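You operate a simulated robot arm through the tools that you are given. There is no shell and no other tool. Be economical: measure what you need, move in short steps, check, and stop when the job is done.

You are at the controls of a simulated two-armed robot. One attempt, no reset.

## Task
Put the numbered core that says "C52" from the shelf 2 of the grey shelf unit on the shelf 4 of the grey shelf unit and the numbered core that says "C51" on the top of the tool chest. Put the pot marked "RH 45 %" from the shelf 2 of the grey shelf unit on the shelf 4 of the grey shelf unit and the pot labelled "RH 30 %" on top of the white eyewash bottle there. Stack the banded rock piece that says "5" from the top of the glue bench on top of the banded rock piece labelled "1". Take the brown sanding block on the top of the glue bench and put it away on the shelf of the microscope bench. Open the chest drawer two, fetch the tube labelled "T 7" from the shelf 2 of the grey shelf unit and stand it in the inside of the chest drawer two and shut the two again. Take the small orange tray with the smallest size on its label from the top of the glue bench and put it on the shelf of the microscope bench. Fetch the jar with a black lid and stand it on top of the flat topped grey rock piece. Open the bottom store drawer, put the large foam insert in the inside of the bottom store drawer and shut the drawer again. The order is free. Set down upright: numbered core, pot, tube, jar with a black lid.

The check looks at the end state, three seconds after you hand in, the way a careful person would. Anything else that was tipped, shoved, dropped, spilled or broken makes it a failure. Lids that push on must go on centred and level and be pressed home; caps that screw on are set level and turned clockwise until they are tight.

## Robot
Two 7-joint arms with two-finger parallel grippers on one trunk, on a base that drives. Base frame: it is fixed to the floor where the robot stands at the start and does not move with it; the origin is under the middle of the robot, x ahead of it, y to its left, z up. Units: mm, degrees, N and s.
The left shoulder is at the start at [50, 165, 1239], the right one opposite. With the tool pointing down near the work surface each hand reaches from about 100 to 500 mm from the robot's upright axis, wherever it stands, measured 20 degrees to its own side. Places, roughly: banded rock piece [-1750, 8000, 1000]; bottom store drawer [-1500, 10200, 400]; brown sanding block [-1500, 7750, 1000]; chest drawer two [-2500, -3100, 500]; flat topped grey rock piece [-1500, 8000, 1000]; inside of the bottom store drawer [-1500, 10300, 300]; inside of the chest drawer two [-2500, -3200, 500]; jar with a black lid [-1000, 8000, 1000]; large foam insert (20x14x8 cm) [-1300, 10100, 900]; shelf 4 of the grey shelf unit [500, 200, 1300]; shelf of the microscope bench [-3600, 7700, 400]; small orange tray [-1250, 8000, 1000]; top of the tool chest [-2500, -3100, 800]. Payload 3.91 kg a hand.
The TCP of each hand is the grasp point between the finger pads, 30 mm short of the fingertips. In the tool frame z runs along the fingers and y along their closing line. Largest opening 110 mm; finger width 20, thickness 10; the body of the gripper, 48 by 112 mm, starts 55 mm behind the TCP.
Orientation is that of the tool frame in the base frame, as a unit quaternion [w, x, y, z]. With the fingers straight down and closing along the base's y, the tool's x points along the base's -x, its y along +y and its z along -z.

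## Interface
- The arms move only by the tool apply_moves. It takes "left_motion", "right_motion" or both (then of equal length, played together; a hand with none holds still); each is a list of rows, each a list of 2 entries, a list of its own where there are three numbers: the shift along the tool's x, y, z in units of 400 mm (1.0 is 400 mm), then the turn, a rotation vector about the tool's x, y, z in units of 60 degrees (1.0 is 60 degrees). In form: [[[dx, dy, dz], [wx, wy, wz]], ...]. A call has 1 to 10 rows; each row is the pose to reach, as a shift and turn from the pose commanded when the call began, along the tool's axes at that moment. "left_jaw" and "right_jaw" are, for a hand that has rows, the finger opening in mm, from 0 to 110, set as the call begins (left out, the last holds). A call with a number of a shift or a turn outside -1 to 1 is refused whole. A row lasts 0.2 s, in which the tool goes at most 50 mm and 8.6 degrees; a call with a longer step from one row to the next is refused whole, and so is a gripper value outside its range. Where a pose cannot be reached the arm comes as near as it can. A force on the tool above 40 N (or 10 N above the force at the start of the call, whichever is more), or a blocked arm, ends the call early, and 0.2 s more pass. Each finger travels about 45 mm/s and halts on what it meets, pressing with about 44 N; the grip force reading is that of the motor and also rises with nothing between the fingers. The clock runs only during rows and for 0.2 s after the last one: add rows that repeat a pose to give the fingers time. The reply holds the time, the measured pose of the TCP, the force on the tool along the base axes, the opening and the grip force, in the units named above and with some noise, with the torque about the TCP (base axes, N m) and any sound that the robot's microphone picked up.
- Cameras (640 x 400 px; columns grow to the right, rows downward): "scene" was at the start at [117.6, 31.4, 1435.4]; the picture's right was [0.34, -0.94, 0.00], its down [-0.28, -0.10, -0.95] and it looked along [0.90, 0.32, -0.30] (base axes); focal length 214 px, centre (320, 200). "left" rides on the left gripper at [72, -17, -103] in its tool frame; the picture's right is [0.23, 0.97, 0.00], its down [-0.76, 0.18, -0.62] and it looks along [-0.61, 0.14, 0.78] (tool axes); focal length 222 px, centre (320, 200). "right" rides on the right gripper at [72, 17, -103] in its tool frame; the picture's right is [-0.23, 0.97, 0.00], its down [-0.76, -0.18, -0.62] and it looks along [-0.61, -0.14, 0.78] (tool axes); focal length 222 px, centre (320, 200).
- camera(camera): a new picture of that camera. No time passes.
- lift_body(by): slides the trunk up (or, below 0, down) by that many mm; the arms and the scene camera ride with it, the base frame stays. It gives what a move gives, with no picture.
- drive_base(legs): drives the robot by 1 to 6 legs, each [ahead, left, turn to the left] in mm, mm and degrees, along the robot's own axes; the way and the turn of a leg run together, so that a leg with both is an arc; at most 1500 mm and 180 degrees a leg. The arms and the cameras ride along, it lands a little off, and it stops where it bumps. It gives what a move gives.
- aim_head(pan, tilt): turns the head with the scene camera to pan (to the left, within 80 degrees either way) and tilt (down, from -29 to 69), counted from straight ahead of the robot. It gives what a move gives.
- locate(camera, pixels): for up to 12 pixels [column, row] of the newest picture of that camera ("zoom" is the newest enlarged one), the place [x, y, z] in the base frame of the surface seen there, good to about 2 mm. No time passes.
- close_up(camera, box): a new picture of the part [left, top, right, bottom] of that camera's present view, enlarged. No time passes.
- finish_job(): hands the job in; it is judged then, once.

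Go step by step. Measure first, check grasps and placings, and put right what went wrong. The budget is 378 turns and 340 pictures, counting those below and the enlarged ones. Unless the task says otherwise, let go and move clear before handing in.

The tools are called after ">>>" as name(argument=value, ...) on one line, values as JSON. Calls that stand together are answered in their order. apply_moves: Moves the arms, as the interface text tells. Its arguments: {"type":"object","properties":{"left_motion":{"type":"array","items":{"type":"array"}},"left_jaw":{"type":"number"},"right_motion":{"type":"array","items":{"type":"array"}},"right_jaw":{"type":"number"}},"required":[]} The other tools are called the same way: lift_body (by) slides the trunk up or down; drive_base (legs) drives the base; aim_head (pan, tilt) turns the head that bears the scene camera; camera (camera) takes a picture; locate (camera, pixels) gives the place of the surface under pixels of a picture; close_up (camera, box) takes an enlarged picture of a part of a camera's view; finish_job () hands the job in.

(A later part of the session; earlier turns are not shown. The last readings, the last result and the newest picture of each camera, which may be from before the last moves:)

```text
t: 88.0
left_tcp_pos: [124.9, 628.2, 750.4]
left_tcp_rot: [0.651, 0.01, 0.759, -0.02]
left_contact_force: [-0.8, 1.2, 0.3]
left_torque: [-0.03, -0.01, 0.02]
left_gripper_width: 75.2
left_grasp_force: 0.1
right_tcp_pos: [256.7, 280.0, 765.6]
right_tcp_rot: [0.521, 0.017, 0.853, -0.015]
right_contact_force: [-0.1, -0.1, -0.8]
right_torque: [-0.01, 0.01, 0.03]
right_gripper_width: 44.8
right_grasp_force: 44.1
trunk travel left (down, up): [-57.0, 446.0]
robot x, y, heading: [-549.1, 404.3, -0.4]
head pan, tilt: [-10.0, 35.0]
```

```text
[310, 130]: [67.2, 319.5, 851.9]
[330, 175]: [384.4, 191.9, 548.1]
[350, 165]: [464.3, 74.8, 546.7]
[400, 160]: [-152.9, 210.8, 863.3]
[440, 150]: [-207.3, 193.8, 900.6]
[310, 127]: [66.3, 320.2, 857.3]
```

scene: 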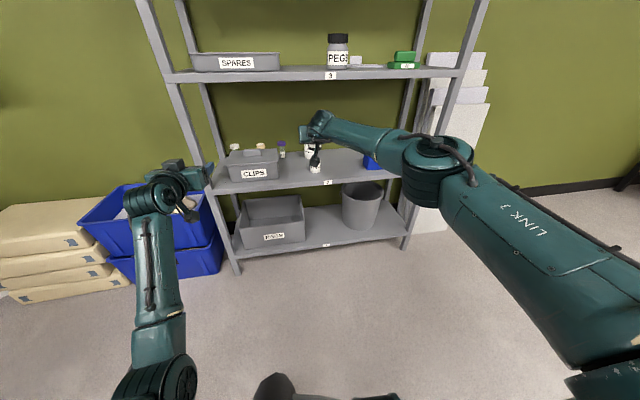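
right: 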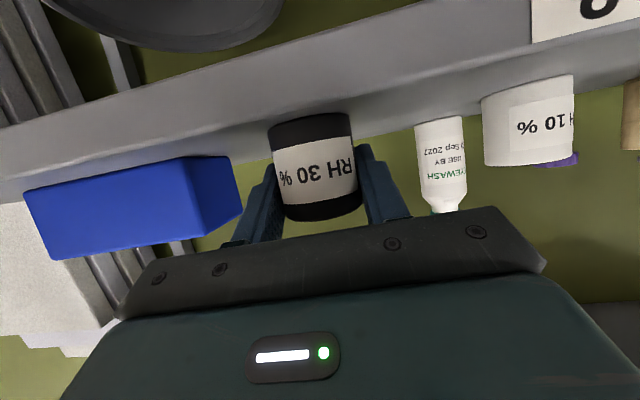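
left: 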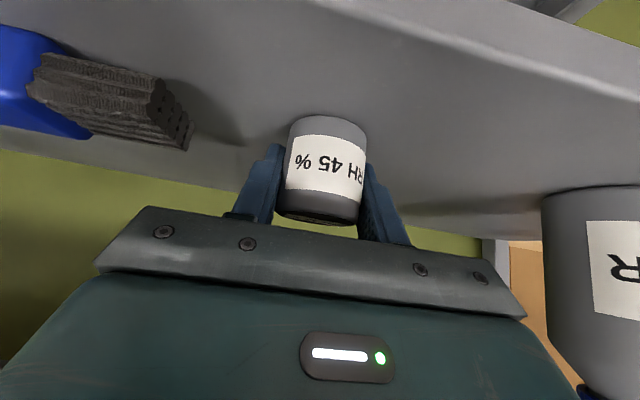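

>>> apply_moves(left_motion=[[[-0.03, 0, -0.1], [0, 0, 0]], [[-0.06, 0, -0.2], [0, 0, 0]], [[-0.09, 0, -0.3], [0, 0, 0]], [[-0.12, 0, -0.4], [0, 0, 0]], [[-0.12, 0, -0.5], [0, 0, 0]]])

>>> camera(camera="scene")

```text
t: 89.2
left_tcp_pos: [-58.9, 638.1, 887.6]
left_tcp_rot: [0.705, 0.005, 0.709, -0.03]
left_contact_force: [0.1, -0.3, -0.2]
left_torque: [-0.01, -0.03, -0.02]
left_gripper_width: 75.0
left_grasp_force: 0.0
right_tcp_pos: [256.1, 282.8, 764.2]
right_tcp_rot: [0.521, 0.016, 0.853, -0.016]
right_contact_force: [0.1, 0.9, -1.2]
right_torque: [0.01, -0.02, -0.03]
right_gripper_width: 45.0
right_grasp_force: 44.1
trunk travel left (down, up): [-57.0, 446.0]
robot x, y, heading: [-548.6, 406.8, -0.7]
head pan, tilt: [-10.0, 35.0]
stopped in row 5 (left hand): the arm was blocked; the commanded pose is now the measured one
```

```text
291 pictures are left
```

scene: 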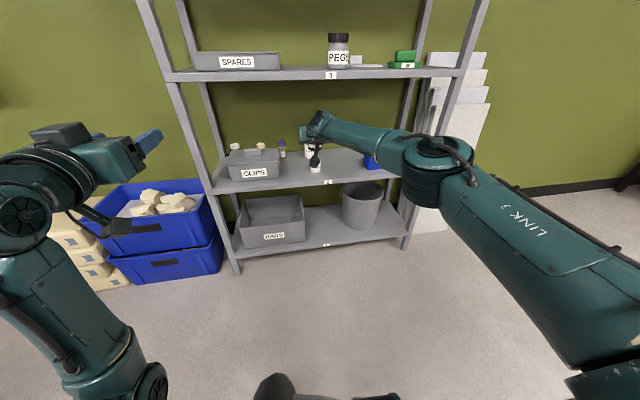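

>>> drive_base(legs=[[0, -28, 0.5], [300, 0, 0]])

>>> camera(camera="right")

>>> camera(camera="scene")

```text
t: 91.7
left_tcp_pos: [237.7, 610.8, 892.2]
left_tcp_rot: [0.706, 0.005, 0.708, -0.03]
left_contact_force: [-0.1, 0.2, -0.5]
left_torque: [0.01, -0.02, 0.0]
left_gripper_width: 75.0
left_grasp_force: 0.0
right_tcp_pos: [554.3, 253.9, 767.2]
right_tcp_rot: [0.52, 0.015, 0.854, -0.015]
right_contact_force: [-0.6, 0.2, -0.8]
right_torque: [-0.01, 0.0, 0.02]
right_gripper_width: 44.8
right_grasp_force: 44.3
trunk travel left (down, up): [-57.0, 446.0]
robot x, y, heading: [-250.8, 379.5, -0.2]
head pan, tilt: [-10.0, 35.0]
```

```text
290 pictures are left
```

right: 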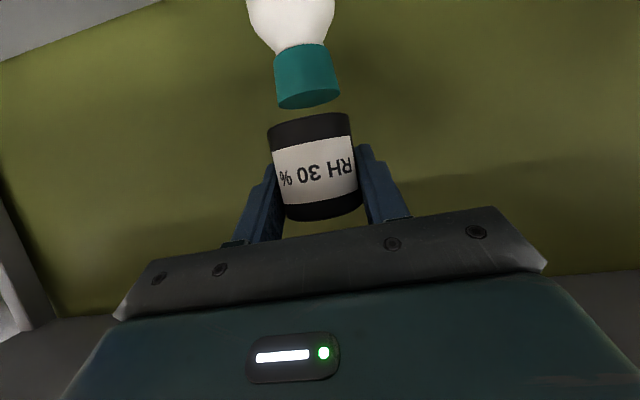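

```text
289 pictures are left
```

scene: 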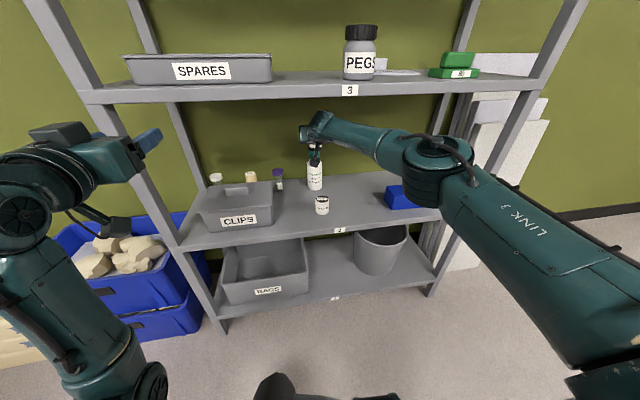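

>>> locate(camera="right", pixels=[[307, 98], [278, 90], [337, 85], [279, 103], [338, 97], [315, 165], [274, 160], [353, 160], [310, 118], [307, 75]])

```text
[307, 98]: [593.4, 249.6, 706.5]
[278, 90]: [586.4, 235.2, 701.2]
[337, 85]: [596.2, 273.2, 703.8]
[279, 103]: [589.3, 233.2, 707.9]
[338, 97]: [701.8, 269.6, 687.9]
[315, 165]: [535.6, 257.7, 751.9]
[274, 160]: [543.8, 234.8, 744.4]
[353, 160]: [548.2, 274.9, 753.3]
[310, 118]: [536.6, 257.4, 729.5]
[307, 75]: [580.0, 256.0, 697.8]
```

>>> apply_moves(right_motion=[[[-0.026, -0.002, 0.05], [0, 0, 0]], [[-0.0525, -0.004, 0.101], [0, 0, 0]]])

>>> camera(camera="right")

>>> locate(camera="right", pixels=[[315, 165], [315, 125], [274, 155], [353, 155], [310, 95], [310, 80], [310, 60], [285, 80], [340, 80]])

```text
t: 92.3
left_tcp_pos: [239.8, 610.2, 891.8]
left_tcp_rot: [0.705, 0.004, 0.708, -0.029]
left_contact_force: [0.0, 0.7, 0.9]
left_torque: [-0.01, -0.01, 0.05]
left_gripper_width: 74.9
left_grasp_force: 0.0
right_tcp_pos: [567.5, 243.5, 766.4]
right_tcp_rot: [0.52, 0.015, 0.854, -0.015]
right_contact_force: [0.7, -0.1, -1.2]
right_torque: [-0.02, -0.02, 0.04]
right_gripper_width: 44.9
right_grasp_force: 44.1
right hand out of reach, approached as far as the arm can: row 1, 2
trunk travel left (down, up): [-57.0, 446.0]
robot x, y, heading: [-256.1, 379.9, -0.5]
head pan, tilt: [-10.0, 35.0]
```

```text
288 pictures are left
```

right: 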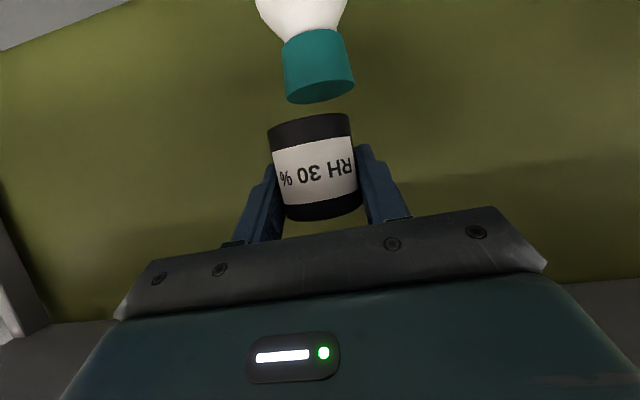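

```text
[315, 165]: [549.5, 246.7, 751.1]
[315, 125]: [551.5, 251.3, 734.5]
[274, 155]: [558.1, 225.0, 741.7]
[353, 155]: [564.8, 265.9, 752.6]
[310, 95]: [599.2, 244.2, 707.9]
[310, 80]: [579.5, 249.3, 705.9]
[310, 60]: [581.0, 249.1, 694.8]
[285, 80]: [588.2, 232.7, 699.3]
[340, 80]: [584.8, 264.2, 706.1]
```

>>> drive_base(legs=[[55, 6, 0]])

>>> camera(camera="right")

>>> locate(camera="right", pixels=[[315, 165], [315, 125], [274, 155], [353, 155], [310, 95], [310, 80], [310, 60], [285, 80], [340, 80]])

```text
t: 93.2
left_tcp_pos: [294.1, 616.4, 891.7]
left_tcp_rot: [0.706, 0.005, 0.708, -0.029]
left_contact_force: [-0.4, -0.7, -0.4]
left_torque: [-0.02, 0.0, 0.0]
left_gripper_width: 75.1
left_grasp_force: 0.0
right_tcp_pos: [623.2, 251.2, 765.5]
right_tcp_rot: [0.52, 0.015, 0.854, -0.015]
right_contact_force: [0.2, -0.9, -1.2]
right_torque: [0.03, -0.01, -0.02]
right_gripper_width: 45.1
right_grasp_force: 43.9
trunk travel left (down, up): [-57.0, 446.0]
robot x, y, heading: [-197.6, 386.7, -0.4]
head pan, tilt: [-10.0, 35.0]
```

```text
287 pictures are left
```

right: 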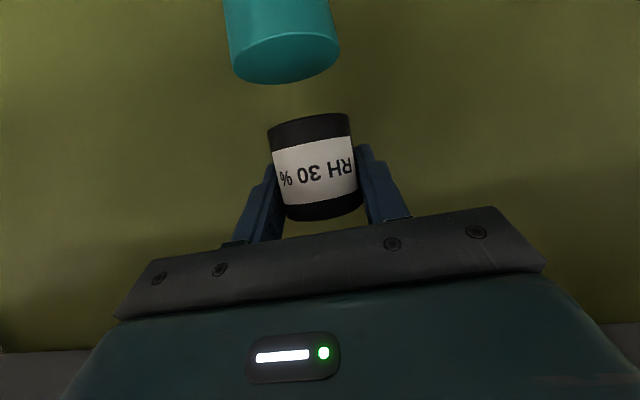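

```text
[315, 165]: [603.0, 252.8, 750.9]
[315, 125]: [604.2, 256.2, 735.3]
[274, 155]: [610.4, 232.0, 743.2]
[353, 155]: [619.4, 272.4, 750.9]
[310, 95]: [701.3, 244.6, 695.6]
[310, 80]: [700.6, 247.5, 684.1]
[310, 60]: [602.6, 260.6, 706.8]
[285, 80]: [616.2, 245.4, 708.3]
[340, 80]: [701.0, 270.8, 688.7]
```

>>> locate(camera="right", pixels=[[285, 82], [236, 66], [335, 55], [285, 36], [250, 43], [320, 34], [255, 78], [320, 74], [285, 60]])

```text
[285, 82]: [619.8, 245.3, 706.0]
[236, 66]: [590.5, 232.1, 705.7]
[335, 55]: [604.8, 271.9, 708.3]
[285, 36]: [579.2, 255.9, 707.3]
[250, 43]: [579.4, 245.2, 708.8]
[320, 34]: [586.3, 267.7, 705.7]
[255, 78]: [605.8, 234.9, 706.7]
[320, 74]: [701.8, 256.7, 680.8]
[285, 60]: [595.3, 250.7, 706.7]
```

>>> apply_moves(right_motion=[[[0.0277, -0.002, -0.0532], [0, 0, 0]], [[0.0277, -0.002, -0.0532], [0, 0, 0]]])

>>> camera(camera="right")

>>> locate(camera="right", pixels=[[315, 165], [315, 125], [272, 150], [353, 155], [355, 170]])

>>> close_up(camera="scene", box=[260, 90, 380, 210])

```text
t: 93.8
left_tcp_pos: [293.5, 616.4, 891.0]
left_tcp_rot: [0.706, 0.004, 0.708, -0.03]
left_contact_force: [0.6, 0.0, 0.1]
left_torque: [-0.03, -0.01, -0.03]
left_gripper_width: 75.1
left_grasp_force: 0.1
right_tcp_pos: [598.4, 249.4, 766.1]
right_tcp_rot: [0.52, 0.015, 0.854, -0.015]
right_contact_force: [-0.2, 0.4, -0.3]
right_torque: [0.04, 0.0, 0.01]
right_gripper_width: 44.9
right_grasp_force: 43.9
trunk travel left (down, up): [-57.0, 446.0]
robot x, y, heading: [-197.3, 387.1, -0.1]
head pan, tilt: [-10.0, 35.0]
```

```text
286 pictures are left
```

right: 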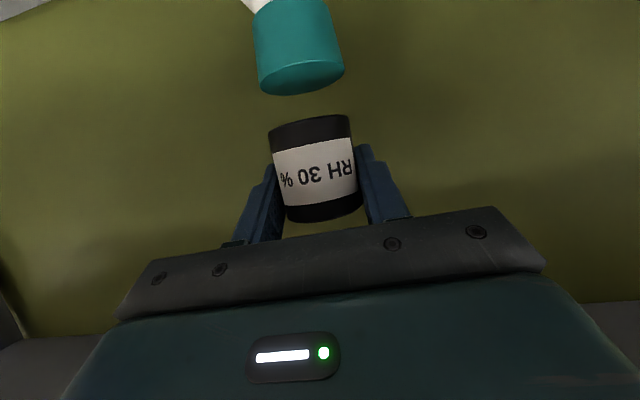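

```text
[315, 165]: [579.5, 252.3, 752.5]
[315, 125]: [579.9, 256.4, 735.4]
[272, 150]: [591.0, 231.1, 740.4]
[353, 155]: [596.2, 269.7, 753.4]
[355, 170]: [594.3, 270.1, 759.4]
```

```text
3.33 times, centred on (320, 150) of scene
```

zoom: 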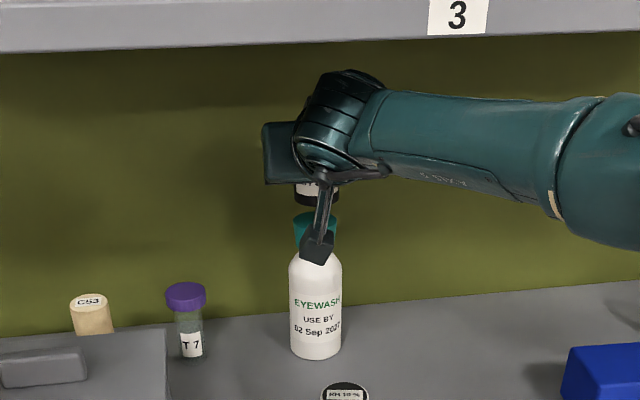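

>>> apply_moves(right_motion=[[[0.019, 0.002, 0.01], [0, 0, 0]], [[0.0377, 0.002, 0.0196], [0, 0, 0]], [[0.0377, 0.002, 0.0196], [0, 0, 0]]])

>>> camera(camera="right")

```text
t: 94.6
left_tcp_pos: [293.7, 615.7, 892.6]
left_tcp_rot: [0.706, 0.003, 0.708, -0.028]
left_contact_force: [-0.8, -0.8, 0.3]
left_torque: [0.0, 0.01, -0.02]
left_gripper_width: 75.3
left_grasp_force: 0.0
right_tcp_pos: [599.6, 252.0, 750.5]
right_tcp_rot: [0.52, 0.015, 0.854, -0.014]
right_contact_force: [0.1, -0.6, -0.5]
right_torque: [0.0, 0.02, 0.03]
right_gripper_width: 45.0
right_grasp_force: 43.7
trunk travel left (down, up): [-57.0, 446.0]
robot x, y, heading: [-196.5, 387.8, -0.2]
head pan, tilt: [-10.0, 35.0]
```

```text
284 pictures are left
```

right: 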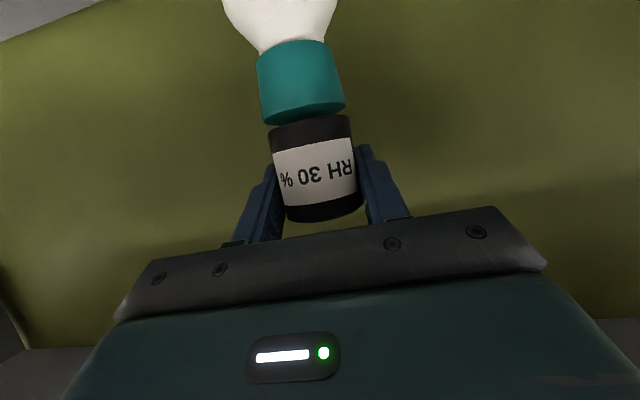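

>>> apply_moves(right_motion=[[[0.0033, 0, 0.0017], [0, 0, 0]], [[0.0055, 0, 0.0029], [0, 0, 0]], [[0.0055, 0, 0.0029], [0, 0, 0]]])

>>> camera(camera="right")

```text
t: 95.4
left_tcp_pos: [293.4, 617.0, 892.3]
left_tcp_rot: [0.706, 0.005, 0.708, -0.03]
left_contact_force: [1.4, -0.1, -0.9]
left_torque: [0.02, 0.03, 0.0]
left_gripper_width: 75.0
left_grasp_force: 0.2
right_tcp_pos: [600.1, 251.3, 746.3]
right_tcp_rot: [0.52, 0.014, 0.854, -0.014]
right_contact_force: [0.5, 0.3, -0.4]
right_torque: [-0.03, -0.06, -0.02]
right_gripper_width: 44.9
right_grasp_force: 43.9
trunk travel left (down, up): [-57.0, 446.0]
robot x, y, heading: [-198.7, 386.5, -0.2]
head pan, tilt: [-10.0, 35.0]
```

```text
283 pictures are left
```

right: 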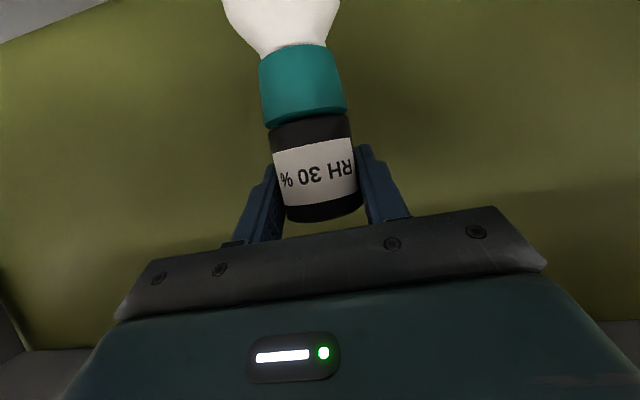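

>>> apply_moves(right_motion=[[[0.0025, 0, 0.0013], [0, 0, 0]], [[0.0025, 0, 0.0013], [0, 0, 0]]])

>>> apply_moves(right_motion=[[[0, 0, 0], [0, 0, 0]], [[0, 0, 0], [0, 0, 0]], [[0, 0, 0], [0, 0, 0]], [[0, 0, 0], [0, 0, 0]]], right_jaw=75)

>>> camera(camera="right")

```text
t: 96.0
left_tcp_pos: [294.0, 616.6, 891.4]
left_tcp_rot: [0.706, 0.004, 0.708, -0.029]
left_contact_force: [0.2, -0.6, 0.4]
left_torque: [-0.01, -0.01, -0.02]
left_gripper_width: 75.1
left_grasp_force: 0.0
right_tcp_pos: [598.2, 250.7, 745.5]
right_tcp_rot: [0.519, 0.015, 0.854, -0.014]
right_contact_force: [-0.1, 0.9, -0.4]
right_torque: [0.0, 0.01, -0.02]
right_gripper_width: 44.6
right_grasp_force: 43.7
trunk travel left (down, up): [-57.0, 446.0]
robot x, y, heading: [-197.7, 386.8, -0.5]
head pan, tilt: [-10.0, 35.0]
```

```text
t: 97.0
left_tcp_pos: [292.8, 616.3, 892.1]
left_tcp_rot: [0.706, 0.004, 0.708, -0.029]
left_contact_force: [0.5, 0.5, -0.6]
left_torque: [0.03, 0.02, -0.02]
left_gripper_width: 75.0
left_grasp_force: 0.1
right_tcp_pos: [599.5, 251.4, 746.3]
right_tcp_rot: [0.521, 0.016, 0.853, -0.015]
right_contact_force: [0.2, -0.3, 0.1]
right_torque: [0.01, 0.01, 0.01]
right_gripper_width: 75.2
right_grasp_force: 0.0
trunk travel left (down, up): [-57.0, 446.0]
robot x, y, heading: [-194.4, 387.4, -0.3]
head pan, tilt: [-10.0, 35.0]
```

```text
282 pictures are left
```

right: 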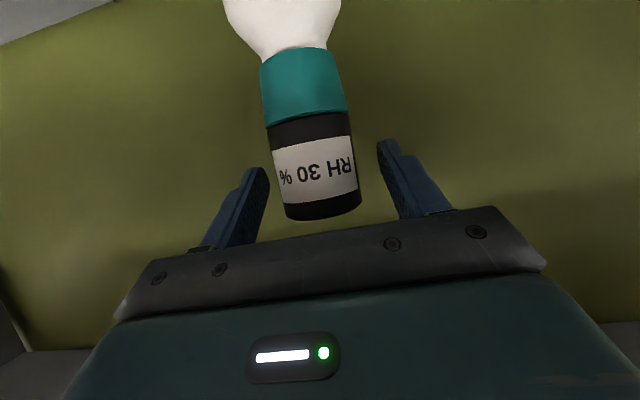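

>>> drive_base(legs=[[-400, 0, 0]])

>>> close_up(camera="scene", box=[210, 110, 370, 210])

>>> camera(camera="scene")

```text
t: 99.5
left_tcp_pos: [-99.3, 618.1, 892.2]
left_tcp_rot: [0.706, 0.004, 0.708, -0.029]
left_contact_force: [0.0, -0.7, -0.4]
left_torque: [0.02, -0.02, 0.02]
left_gripper_width: 74.9
left_grasp_force: 0.1
right_tcp_pos: [206.8, 252.2, 745.6]
right_tcp_rot: [0.52, 0.015, 0.854, -0.015]
right_contact_force: [-0.7, -0.1, -1.0]
right_torque: [0.02, -0.02, 0.03]
right_gripper_width: 75.1
right_grasp_force: 0.0
trunk travel left (down, up): [-57.0, 446.0]
robot x, y, heading: [-591.0, 392.0, -0.1]
head pan, tilt: [-10.0, 35.0]
```

```text
4.00 times, centred on (290, 160) of scene
```

zoom: 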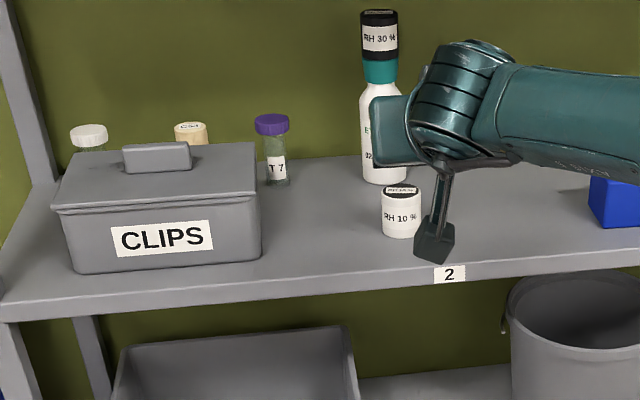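

```text
280 pictures are left
```

scene: 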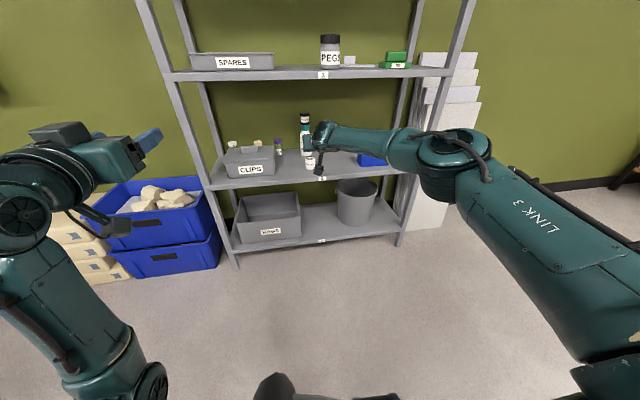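

>>> locate(camera="zoom", pixels=[[271, 118], [271, 128], [257, 124], [288, 124], [277, 168], [278, 182], [253, 148], [258, 195], [258, 245], [155, 148], [380, 15], [400, 190]])

```text
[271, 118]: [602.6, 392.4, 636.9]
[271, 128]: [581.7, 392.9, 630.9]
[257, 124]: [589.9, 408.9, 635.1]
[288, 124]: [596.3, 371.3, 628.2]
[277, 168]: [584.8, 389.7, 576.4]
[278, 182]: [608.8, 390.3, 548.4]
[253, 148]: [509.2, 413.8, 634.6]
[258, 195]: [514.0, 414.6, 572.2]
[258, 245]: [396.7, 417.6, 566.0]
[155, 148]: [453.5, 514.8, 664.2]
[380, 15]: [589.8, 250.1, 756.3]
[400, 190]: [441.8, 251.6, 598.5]
```

RH 30 % is standing on the bottle. Next I re-pitch both hands to 50° for T 7 (599,390) and C51 (540,−168).

>>> apply_moves(left_motion=[[[0.0875, 0, 0.02], [0, 0.139, 0]], [[0.175, 0, 0.04], [0, 0.278, 0]], [[0.2625, 0, 0.06], [0, 0.417, 0]], [[0.35, 0, 0.08], [0, 0.556, 0]], [[0.4375, 0, 0.1], [0, 0.694, 0]], [[0.525, 0, 0.12], [0, 0.833, 0]]], right_motion=[[[0.03, 0, 0.015], [0, 0.0625, 0]], [[0.06, 0, 0.03], [0, 0.125, 0]], [[0.09, 0, 0.045], [0, 0.1875, 0]], [[0.12, 0, 0.06], [0, 0.25, 0]], [[0.143, 0, 0.075], [0, 0.3125, 0]], [[0.166, 0, 0.087], [0, 0.375, 0]]])

>>> camera(camera="scene")

```text
t: 100.9
left_tcp_pos: [-51.4, 608.5, 679.3]
left_tcp_rot: [0.339, 0.015, 0.94, -0.024]
left_contact_force: [0.1, 0.3, 0.2]
left_torque: [-0.01, 0.01, -0.01]
left_gripper_width: 75.1
left_grasp_force: 0.0
right_tcp_pos: [184.1, 244.0, 663.6]
right_tcp_rot: [0.359, 0.018, 0.933, -0.012]
right_contact_force: [0.2, 1.1, -0.6]
right_torque: [-0.02, -0.04, -0.02]
right_gripper_width: 75.1
right_grasp_force: 0.1
right hand out of reach, approached as far as the arm can: row 4, 5, 6
trunk travel left (down, up): [-57.0, 446.0]
robot x, y, heading: [-589.6, 387.8, -0.4]
head pan, tilt: [-10.0, 35.0]
```

```text
279 pictures are left
```

scene: 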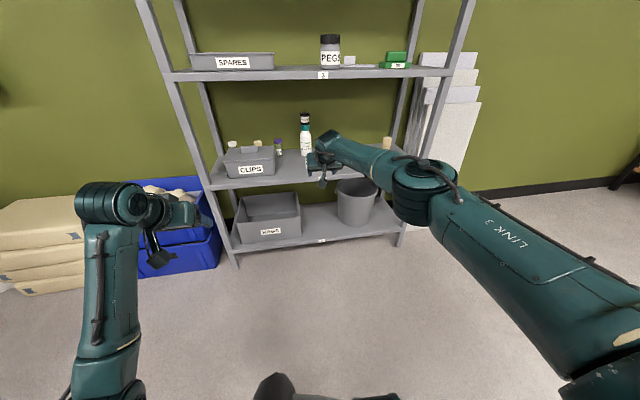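

>>> apply_moves(left_motion=[[[0, 0, 0], [-0.053, 0, -0.011]], [[0, 0, 0], [-0.053, 0, -0.011]], [[0, 0, 0], [-0.053, 0, -0.011]], [[0, 0, 0], [-0.053, 0, -0.011]], [[0, 0, 0], [-0.053, 0, -0.011]], [[0, 0, 0], [-0.053, 0, -0.011]], [[0, 0, 0], [-0.053, 0, -0.011]], [[0, 0, 0], [-0.053, 0, -0.011]]], right_motion=[[[0.072, 0, -0.06], [-0.033, 0, -0.024]], [[0.144, 0, -0.12], [-0.033, 0, -0.024]], [[0.217, 0, -0.18], [-0.033, 0, -0.024]], [[0.289, 0, -0.24], [-0.033, 0, -0.024]], [[0.361, 0, -0.3], [-0.033, 0, -0.024]], [[0.433, 0, -0.36], [-0.033, 0, -0.024]], [[0.505, 0, -0.42], [-0.033, 0, -0.024]], [[0.578, 0, -0.48], [-0.033, 0, -0.024]]])

>>> drive_base(legs=[[0, -216, 0], [440, 0, 0]])

>>> camera(camera="scene")

>>> camera(camera="left")

```text
t: 102.7
left_tcp_pos: [-52.0, 607.6, 682.2]
left_tcp_rot: [0.34, 0.0, 0.94, 0.001]
left_contact_force: [0.8, -0.2, 0.1]
left_torque: [-0.02, -0.03, 0.01]
left_gripper_width: 74.7
left_grasp_force: 0.1
right_tcp_pos: [-116.3, 256.3, 662.4]
right_tcp_rot: [0.345, 0.0, 0.939, 0.001]
right_contact_force: [0.0, -0.1, 0.4]
right_torque: [-0.03, -0.01, 0.01]
right_gripper_width: 74.9
right_grasp_force: 0.1
trunk travel left (down, up): [-57.0, 446.0]
robot x, y, heading: [-591.6, 386.9, 0.0]
head pan, tilt: [-10.0, 35.0]
```

```text
t: 106.6
left_tcp_pos: [378.5, 389.5, 681.6]
left_tcp_rot: [0.34, 0.0, 0.941, 0.0]
left_contact_force: [-0.1, -0.2, 0.4]
left_torque: [0.0, 0.02, -0.03]
left_gripper_width: 74.8
left_grasp_force: 0.0
right_tcp_pos: [317.5, 38.3, 662.9]
right_tcp_rot: [0.343, 0.0, 0.939, 0.0]
right_contact_force: [0.5, -0.1, 0.2]
right_torque: [0.01, -0.01, 0.02]
right_gripper_width: 74.8
right_grasp_force: 0.0
trunk travel left (down, up): [-57.0, 446.0]
robot x, y, heading: [-155.5, 163.9, -0.2]
head pan, tilt: [-10.0, 35.0]
```

```text
278 pictures are left
```

scene: 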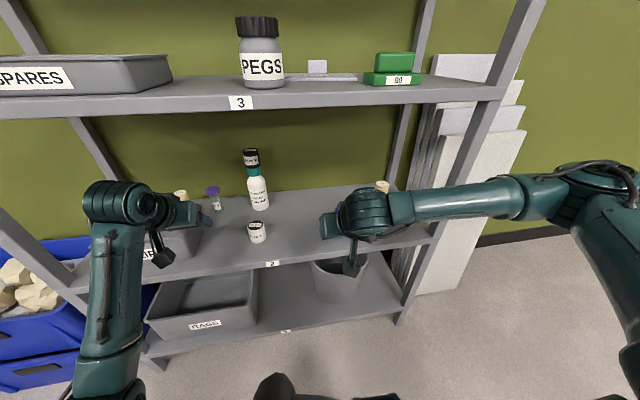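

```text
277 pictures are left
```

left: 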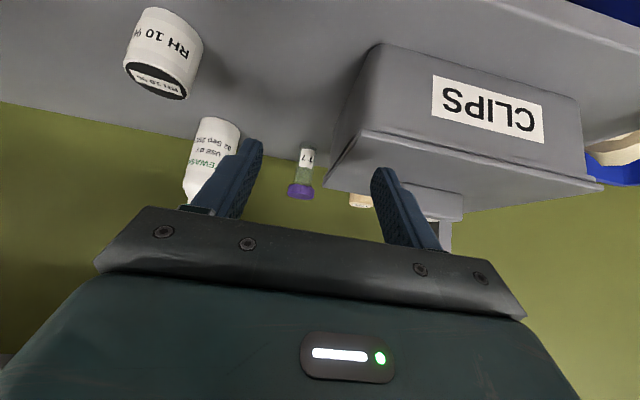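

>>> apply_moves(left_motion=[[[-0.07, 0, 0.052], [0, 0, 0]], [[-0.14, 0, 0.106], [0, 0, 0]], [[-0.215, 0, 0.162], [0, 0, 0]], [[-0.285, 0, 0.216], [0, 0, 0]], [[-0.359, 0, 0.272], [0, 0, 0]]], left_jaw=65)

>>> drive_base(legs=[[40, 0, 0]])

>>> camera(camera="left")

>>> camera(camera="scene")

```text
t: 107.8
left_tcp_pos: [561.2, 389.9, 688.9]
left_tcp_rot: [0.342, 0.0, 0.94, 0.001]
left_contact_force: [0.5, -0.2, 0.3]
left_torque: [0.0, 0.01, 0.0]
left_gripper_width: 65.0
left_grasp_force: 0.2
right_tcp_pos: [316.5, 38.6, 662.4]
right_tcp_rot: [0.343, -0.001, 0.939, 0.002]
right_contact_force: [-0.7, -0.7, -0.1]
right_torque: [-0.01, -0.02, -0.01]
right_gripper_width: 75.1
right_grasp_force: 0.1
trunk travel left (down, up): [-57.0, 446.0]
robot x, y, heading: [-157.1, 163.4, -0.1]
head pan, tilt: [-10.0, 35.0]
```

```text
t: 108.7
left_tcp_pos: [597.9, 389.7, 687.6]
left_tcp_rot: [0.341, 0.0, 0.94, 0.0]
left_contact_force: [0.1, 0.0, -0.2]
left_torque: [0.01, 0.03, -0.01]
left_gripper_width: 64.9
left_grasp_force: 0.1
right_tcp_pos: [355.7, 37.8, 661.9]
right_tcp_rot: [0.344, -0.001, 0.939, 0.001]
right_contact_force: [0.9, -0.2, 0.0]
right_torque: [0.03, -0.02, 0.0]
right_gripper_width: 75.1
right_grasp_force: 0.0
trunk travel left (down, up): [-57.0, 446.0]
robot x, y, heading: [-115.1, 165.8, -0.3]
head pan, tilt: [-10.0, 35.0]
```

```text
276 pictures are left
```

left: 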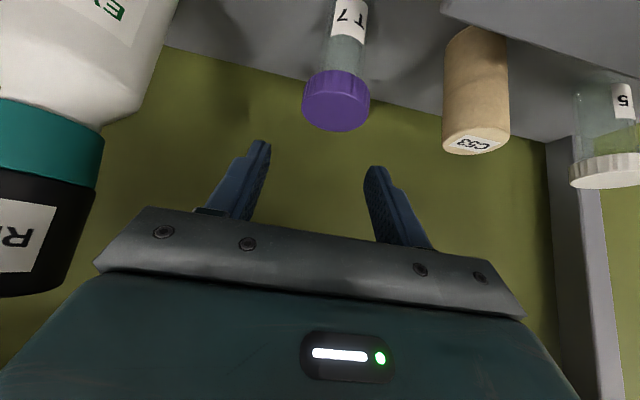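

```text
275 pictures are left
```

scene: 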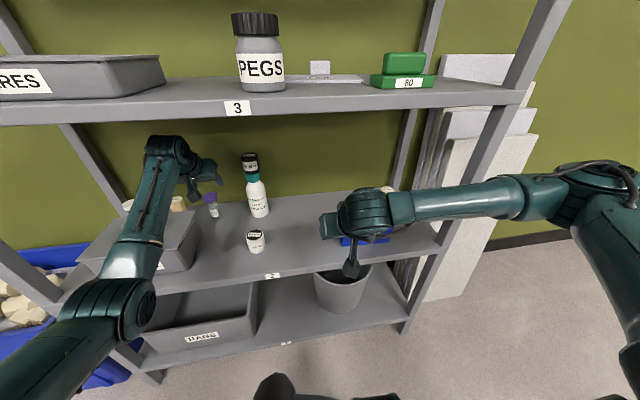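

>>> locate(camera="scene", pixels=[[155, 185], [140, 225], [125, 260], [110, 290], [335, 85], [330, 120]])

>>> locate(camera="left", pixels=[[338, 105], [306, 95], [369, 100], [335, 129], [348, 50], [345, 15]])

```text
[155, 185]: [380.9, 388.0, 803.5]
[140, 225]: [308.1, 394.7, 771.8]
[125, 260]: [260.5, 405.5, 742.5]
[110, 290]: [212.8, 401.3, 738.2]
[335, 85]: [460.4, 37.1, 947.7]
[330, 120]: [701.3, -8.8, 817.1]
```

```text
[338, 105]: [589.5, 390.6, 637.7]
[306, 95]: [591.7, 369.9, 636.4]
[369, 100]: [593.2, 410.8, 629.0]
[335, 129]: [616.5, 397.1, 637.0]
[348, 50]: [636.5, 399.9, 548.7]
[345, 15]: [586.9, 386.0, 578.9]
```

>>> apply_moves(left_motion=[[[0.036, 0, 0.044], [0, 0, 0]], [[0.072, 0, 0.088], [0, 0, 0]], [[0.107, 0, 0.133], [0, 0, 0]]])

>>> camera(camera="left")

>>> camera(camera="scene")

```text
t: 109.5
left_tcp_pos: [599.8, 389.9, 619.0]
left_tcp_rot: [0.341, 0.0, 0.94, -0.001]
left_contact_force: [0.8, 0.3, -0.1]
left_torque: [0.03, -0.01, 0.01]
left_gripper_width: 65.0
left_grasp_force: 0.2
right_tcp_pos: [356.2, 38.5, 662.1]
right_tcp_rot: [0.343, -0.001, 0.939, 0.001]
right_contact_force: [-0.1, 0.2, -0.9]
right_torque: [-0.02, 0.03, -0.03]
right_gripper_width: 74.9
right_grasp_force: 0.1
trunk travel left (down, up): [-57.0, 446.0]
robot x, y, heading: [-121.4, 169.5, 0.2]
head pan, tilt: [-10.0, 35.0]
```

```text
274 pictures are left
```

left: 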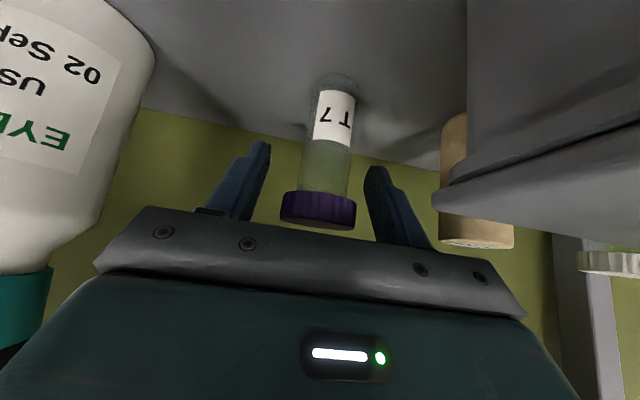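

```text
273 pictures are left
```

scene: 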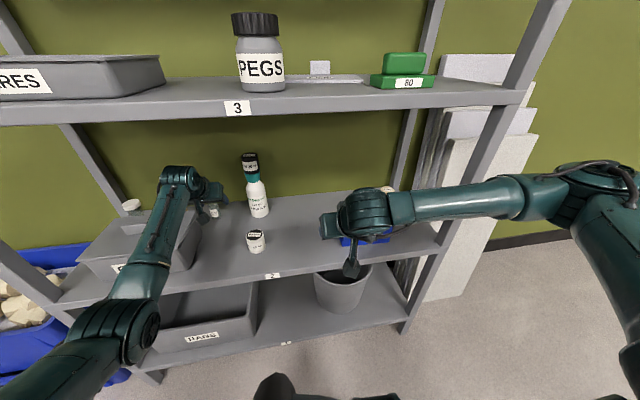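

>>> apply_moves(left_motion=[[[0, 0, 0], [0, 0, 0]], [[0, 0, 0], [0, 0, 0]], [[0, 0, 0], [0, 0, 0]], [[0, 0, 0], [0, 0, 0]], [[0, 0, 0], [0, 0, 0]]], left_jaw=15)

>>> apply_moves(left_motion=[[[-0.05, 0, -0.06], [0, 0, 0]], [[-0.112, 0, -0.135], [0, 0, 0]]])

>>> camera(camera="left")

```text
t: 110.7
left_tcp_pos: [599.2, 390.4, 619.9]
left_tcp_rot: [0.341, 0.0, 0.94, 0.0]
left_contact_force: [-1.2, 0.0, 0.1]
left_torque: [-0.03, -0.02, -0.02]
left_gripper_width: 39.4
left_grasp_force: 43.6
right_tcp_pos: [356.5, 37.9, 662.9]
right_tcp_rot: [0.343, -0.001, 0.939, 0.001]
right_contact_force: [1.0, -0.4, -0.2]
right_torque: [-0.02, -0.01, -0.01]
right_gripper_width: 75.1
right_grasp_force: 0.0
trunk travel left (down, up): [-57.0, 446.0]
robot x, y, heading: [-118.7, 166.2, 0.0]
head pan, tilt: [-10.0, 35.0]
```

```text
t: 111.3
left_tcp_pos: [597.3, 390.9, 688.1]
left_tcp_rot: [0.341, 0.0, 0.94, 0.0]
left_contact_force: [-0.2, 0.7, -0.6]
left_torque: [0.0, -0.02, -0.02]
left_gripper_width: 39.3
left_grasp_force: 44.2
right_tcp_pos: [355.7, 38.3, 662.4]
right_tcp_rot: [0.344, -0.001, 0.939, 0.001]
right_contact_force: [-0.2, -0.4, 0.3]
right_torque: [-0.01, 0.03, -0.02]
right_gripper_width: 74.9
right_grasp_force: 0.1
trunk travel left (down, up): [-57.0, 446.0]
robot x, y, heading: [-118.8, 165.4, -0.0]
head pan, tilt: [-10.0, 35.0]
```

```text
272 pictures are left
```

left: 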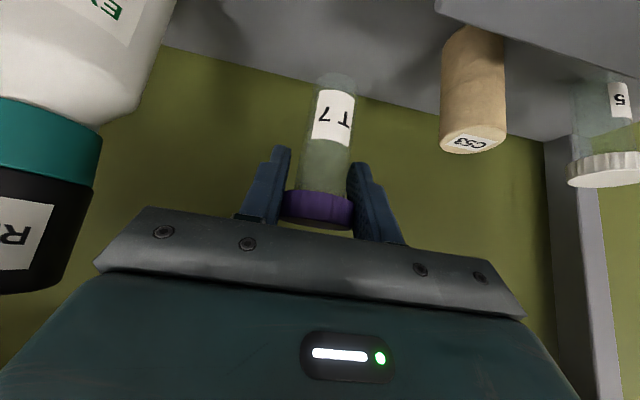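

>>> drive_base(legs=[[-330, 0, 0]])

>>> apply_moves(left_motion=[[[0.07, 0, -0.06], [0, 0, 0]], [[0.14, 0, -0.12], [0, 0, 0]], [[0.21, 0, -0.18], [0, 0, 0]], [[0.28, 0, -0.24], [0, 0, 0]]], right_motion=[[[0, -0.08, 0], [0, 0, 0]], [[0, -0.16, 0], [0, 0, 0]], [[0, -0.24, 0], [0, 0, 0]], [[0, -0.32, 0], [0, 0, 0]]])

>>> camera(camera="scene")

```text
t: 113.5
left_tcp_pos: [272.0, 387.1, 688.9]
left_tcp_rot: [0.34, 0.005, 0.94, -0.002]
left_contact_force: [0.2, 0.9, -0.5]
left_torque: [-0.02, 0.01, 0.01]
left_gripper_width: 39.3
left_grasp_force: 43.6
right_tcp_pos: [26.8, 35.8, 663.2]
right_tcp_rot: [0.344, 0.003, 0.939, 0.0]
right_contact_force: [-0.1, 0.2, 0.4]
right_torque: [0.0, 0.01, 0.03]
right_gripper_width: 75.1
right_grasp_force: 0.1
trunk travel left (down, up): [-57.0, 446.0]
robot x, y, heading: [-446.2, 168.6, -0.5]
head pan, tilt: [-10.0, 35.0]
```

```text
t: 114.5
left_tcp_pos: [122.9, 387.2, 689.9]
left_tcp_rot: [0.34, 0.003, 0.94, -0.002]
left_contact_force: [-0.2, 0.2, -0.8]
left_torque: [-0.04, -0.02, 0.0]
left_gripper_width: 39.4
left_grasp_force: 44.2
right_tcp_pos: [25.0, -91.7, 662.2]
right_tcp_rot: [0.343, 0.002, 0.939, 0.0]
right_contact_force: [0.0, -0.2, -0.1]
right_torque: [0.0, -0.02, -0.03]
right_gripper_width: 75.1
right_grasp_force: 0.0
trunk travel left (down, up): [-57.0, 446.0]
robot x, y, heading: [-444.1, 168.5, -0.7]
head pan, tilt: [-10.0, 35.0]
```

```text
271 pictures are left
```

scene: 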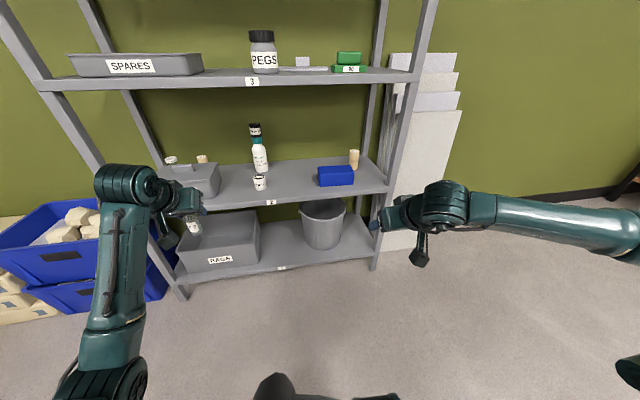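

>>> drive_base(legs=[[0, -40, 0.5], [265, 0, 0]])

>>> apply_moves(right_motion=[[[-0.06, -0.05, 0.05], [0, 0, 0]], [[-0.12, -0.09, 0.1], [0, 0, 0]], [[-0.19, -0.09, 0.158], [0, 0, 0]], [[-0.26, -0.09, 0.216], [0, 0, 0]]])

>>> camera(camera="scene")

>>> camera(camera="right")

```text
t: 116.8
left_tcp_pos: [392.8, 347.3, 690.7]
left_tcp_rot: [0.341, 0.003, 0.94, -0.001]
left_contact_force: [-0.3, -0.9, -0.2]
left_torque: [-0.02, 0.02, 0.01]
left_gripper_width: 39.2
left_grasp_force: 43.8
right_tcp_pos: [293.9, -131.8, 661.3]
right_tcp_rot: [0.344, 0.002, 0.939, 0.0]
right_contact_force: [-0.2, 0.4, -0.6]
right_torque: [-0.03, 0.01, -0.02]
right_gripper_width: 75.2
right_grasp_force: 0.1
trunk travel left (down, up): [-57.0, 446.0]
robot x, y, heading: [-178.9, 130.9, -0.4]
head pan, tilt: [-10.0, 35.0]
```

```text
t: 117.8
left_tcp_pos: [391.6, 347.8, 690.6]
left_tcp_rot: [0.341, 0.003, 0.94, -0.001]
left_contact_force: [-0.7, 0.4, 0.2]
left_torque: [-0.01, -0.03, 0.02]
left_gripper_width: 39.0
left_grasp_force: 44.0
right_tcp_pos: [430.3, -169.8, 664.5]
right_tcp_rot: [0.344, 0.003, 0.939, -0.001]
right_contact_force: [-0.4, 0.2, 0.1]
right_torque: [0.01, -0.01, -0.01]
right_gripper_width: 75.1
right_grasp_force: 0.0
trunk travel left (down, up): [-57.0, 446.0]
robot x, y, heading: [-175.5, 127.7, -0.2]
head pan, tilt: [-10.0, 35.0]
```

```text
270 pictures are left
```

scene: 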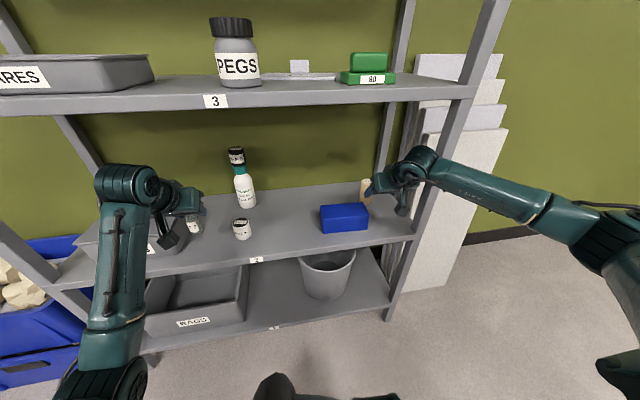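

```text
269 pictures are left
```

right: 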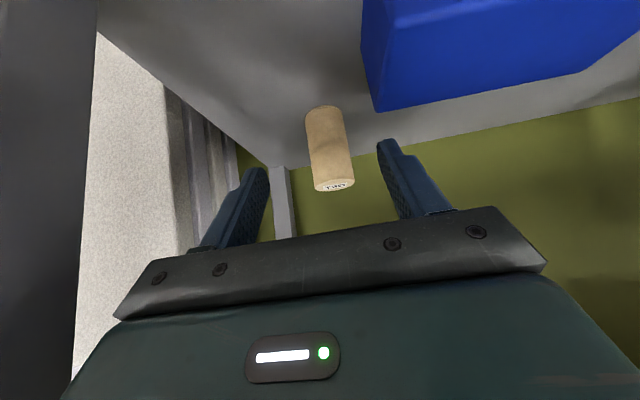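

>>> locate(camera="scene", pixels=[[445, 178], [480, 190], [520, 205], [452, 130], [425, 230], [430, 165]])

```text
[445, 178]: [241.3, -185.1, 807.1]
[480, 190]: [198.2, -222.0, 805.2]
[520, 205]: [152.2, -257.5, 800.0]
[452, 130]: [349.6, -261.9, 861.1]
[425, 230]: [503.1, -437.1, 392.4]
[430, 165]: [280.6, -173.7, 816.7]
```

>>> drive_base(legs=[[0, 40, 0]])

>>> apply_moves(right_motion=[[[0, -0.1, 0.0], [0, 0, 0]], [[-0.1, -0.1, 0.075], [0, 0, 0]], [[-0.2, -0.1, 0.155], [0, 0, 0]]])

>>> camera(camera="scene")

>>> camera(camera="right")

```text
t: 118.7
left_tcp_pos: [392.5, 386.6, 691.8]
left_tcp_rot: [0.341, 0.003, 0.94, -0.001]
left_contact_force: [0.2, 0.2, 0.6]
left_torque: [-0.01, 0.01, 0.05]
left_gripper_width: 39.4
left_grasp_force: 44.6
right_tcp_pos: [430.1, -129.6, 664.8]
right_tcp_rot: [0.344, 0.003, 0.939, 0.0]
right_contact_force: [-0.2, -0.2, -0.6]
right_torque: [0.02, 0.01, 0.0]
right_gripper_width: 75.1
right_grasp_force: 0.0
trunk travel left (down, up): [-57.0, 446.0]
robot x, y, heading: [-178.1, 170.2, -0.7]
head pan, tilt: [-10.0, 35.0]
```

```text
refused: row 3 steps farther than a row can; nothing moved
```

```text
268 pictures are left
```

scene: 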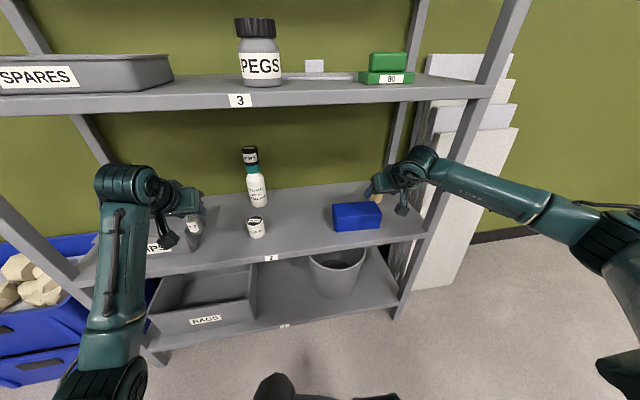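

```text
267 pictures are left
```

right: 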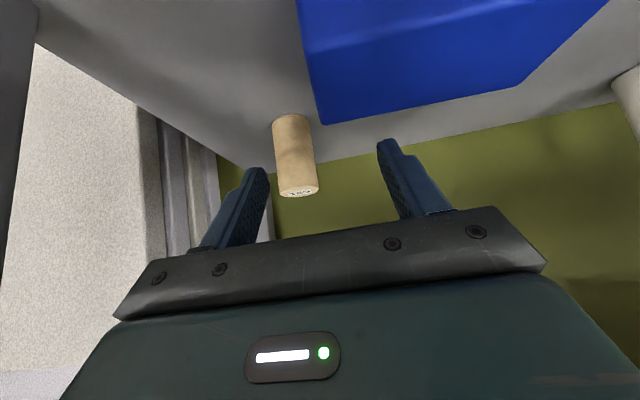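

>>> apply_moves(right_motion=[[[-0.01, -0.097, 0.0], [0, 0, 0]], [[-0.08, -0.097, 0.055], [0, 0, 0]], [[-0.15, -0.097, 0.11], [0, 0, 0]], [[-0.221, -0.097, 0.164], [0, 0, 0]]], right_jaw=80)

>>> camera(camera="right")

>>> camera(camera="scene")

```text
t: 119.7
left_tcp_pos: [392.3, 387.0, 690.5]
left_tcp_rot: [0.34, 0.004, 0.94, -0.002]
left_contact_force: [-0.9, -0.1, 0.5]
left_torque: [-0.01, -0.03, 0.03]
left_gripper_width: 39.3
left_grasp_force: 44.1
right_tcp_pos: [540.8, -169.1, 670.5]
right_tcp_rot: [0.344, 0.002, 0.939, -0.001]
right_contact_force: [0.4, -0.7, 0.7]
right_torque: [-0.03, 0.0, 0.0]
right_gripper_width: 80.2
right_grasp_force: 0.0
trunk travel left (down, up): [-57.0, 446.0]
robot x, y, heading: [-177.3, 168.0, -0.5]
head pan, tilt: [-10.0, 35.0]
```

```text
266 pictures are left
```

right: 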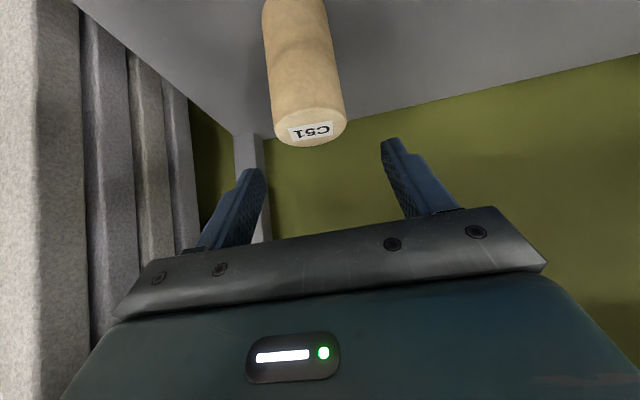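

```text
265 pictures are left
```

scene: 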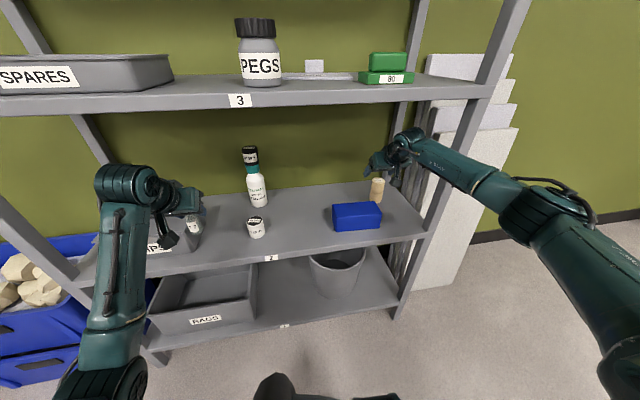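

>>> apply_moves(right_motion=[[[0.05, 0.002, 0.06], [0, 0, 0]], [[0.105, 0.002, 0.126], [0, 0, 0]]])

>>> apply_moves(right_motion=[[[0, 0, 0], [0, 0, 0]], [[0, 0, 0], [0, 0, 0]], [[0, 0, 0], [0, 0, 0]], [[0, 0, 0], [0, 0, 0]], [[0, 0, 0], [0, 0, 0]]], right_jaw=25)

>>> apply_moves(right_motion=[[[-0.05, 0, -0.06], [0, 0, 0]], [[-0.1, 0, -0.12], [0, 0, 0]]])

>>> camera(camera="right")

```text
t: 120.3
left_tcp_pos: [391.8, 385.9, 690.1]
left_tcp_rot: [0.341, 0.004, 0.94, -0.001]
left_contact_force: [0.6, 1.2, -0.8]
left_torque: [0.0, 0.01, 0.0]
left_gripper_width: 39.2
left_grasp_force: 44.0
right_tcp_pos: [542.3, -166.5, 603.4]
right_tcp_rot: [0.345, 0.003, 0.939, 0.0]
right_contact_force: [-0.6, -0.1, 0.4]
right_torque: [-0.01, -0.04, 0.02]
right_gripper_width: 79.9
right_grasp_force: 0.0
trunk travel left (down, up): [-57.0, 446.0]
robot x, y, heading: [-181.6, 167.6, -0.5]
head pan, tilt: [-10.0, 35.0]
```

```text
t: 121.5
left_tcp_pos: [391.9, 387.4, 691.7]
left_tcp_rot: [0.34, 0.003, 0.94, -0.001]
left_contact_force: [-0.4, 0.0, -0.8]
left_torque: [0.02, 0.0, -0.01]
left_gripper_width: 38.9
left_grasp_force: 44.1
right_tcp_pos: [542.4, -167.7, 604.2]
right_tcp_rot: [0.343, 0.002, 0.939, 0.0]
right_contact_force: [0.8, -1.4, -0.1]
right_torque: [-0.05, -0.02, 0.02]
right_gripper_width: 43.5
right_grasp_force: 44.1
trunk travel left (down, up): [-57.0, 446.0]
robot x, y, heading: [-177.2, 165.4, -0.4]
head pan, tilt: [-10.0, 35.0]
```

```text
t: 122.1
left_tcp_pos: [391.2, 387.0, 690.7]
left_tcp_rot: [0.341, 0.004, 0.94, -0.001]
left_contact_force: [-0.5, 0.9, -0.4]
left_torque: [-0.02, 0.02, 0.0]
left_gripper_width: 39.0
left_grasp_force: 44.0
right_tcp_pos: [542.2, -168.9, 668.5]
right_tcp_rot: [0.343, 0.003, 0.939, 0.0]
right_contact_force: [-0.4, 0.6, -2.6]
right_torque: [0.01, -0.01, -0.02]
right_gripper_width: 43.4
right_grasp_force: 44.4
trunk travel left (down, up): [-57.0, 446.0]
robot x, y, heading: [-180.0, 168.2, -0.6]
head pan, tilt: [-10.0, 35.0]
```

```text
264 pictures are left
```

right: 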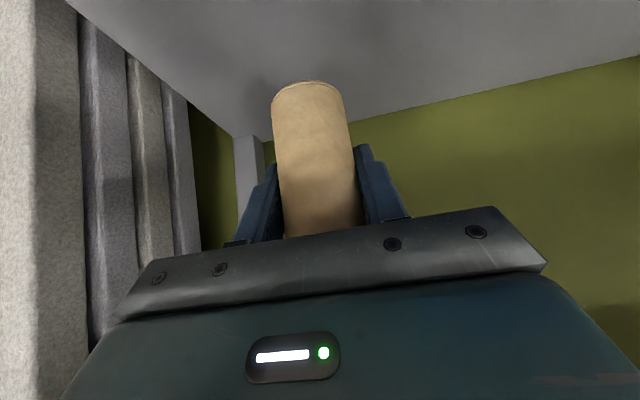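

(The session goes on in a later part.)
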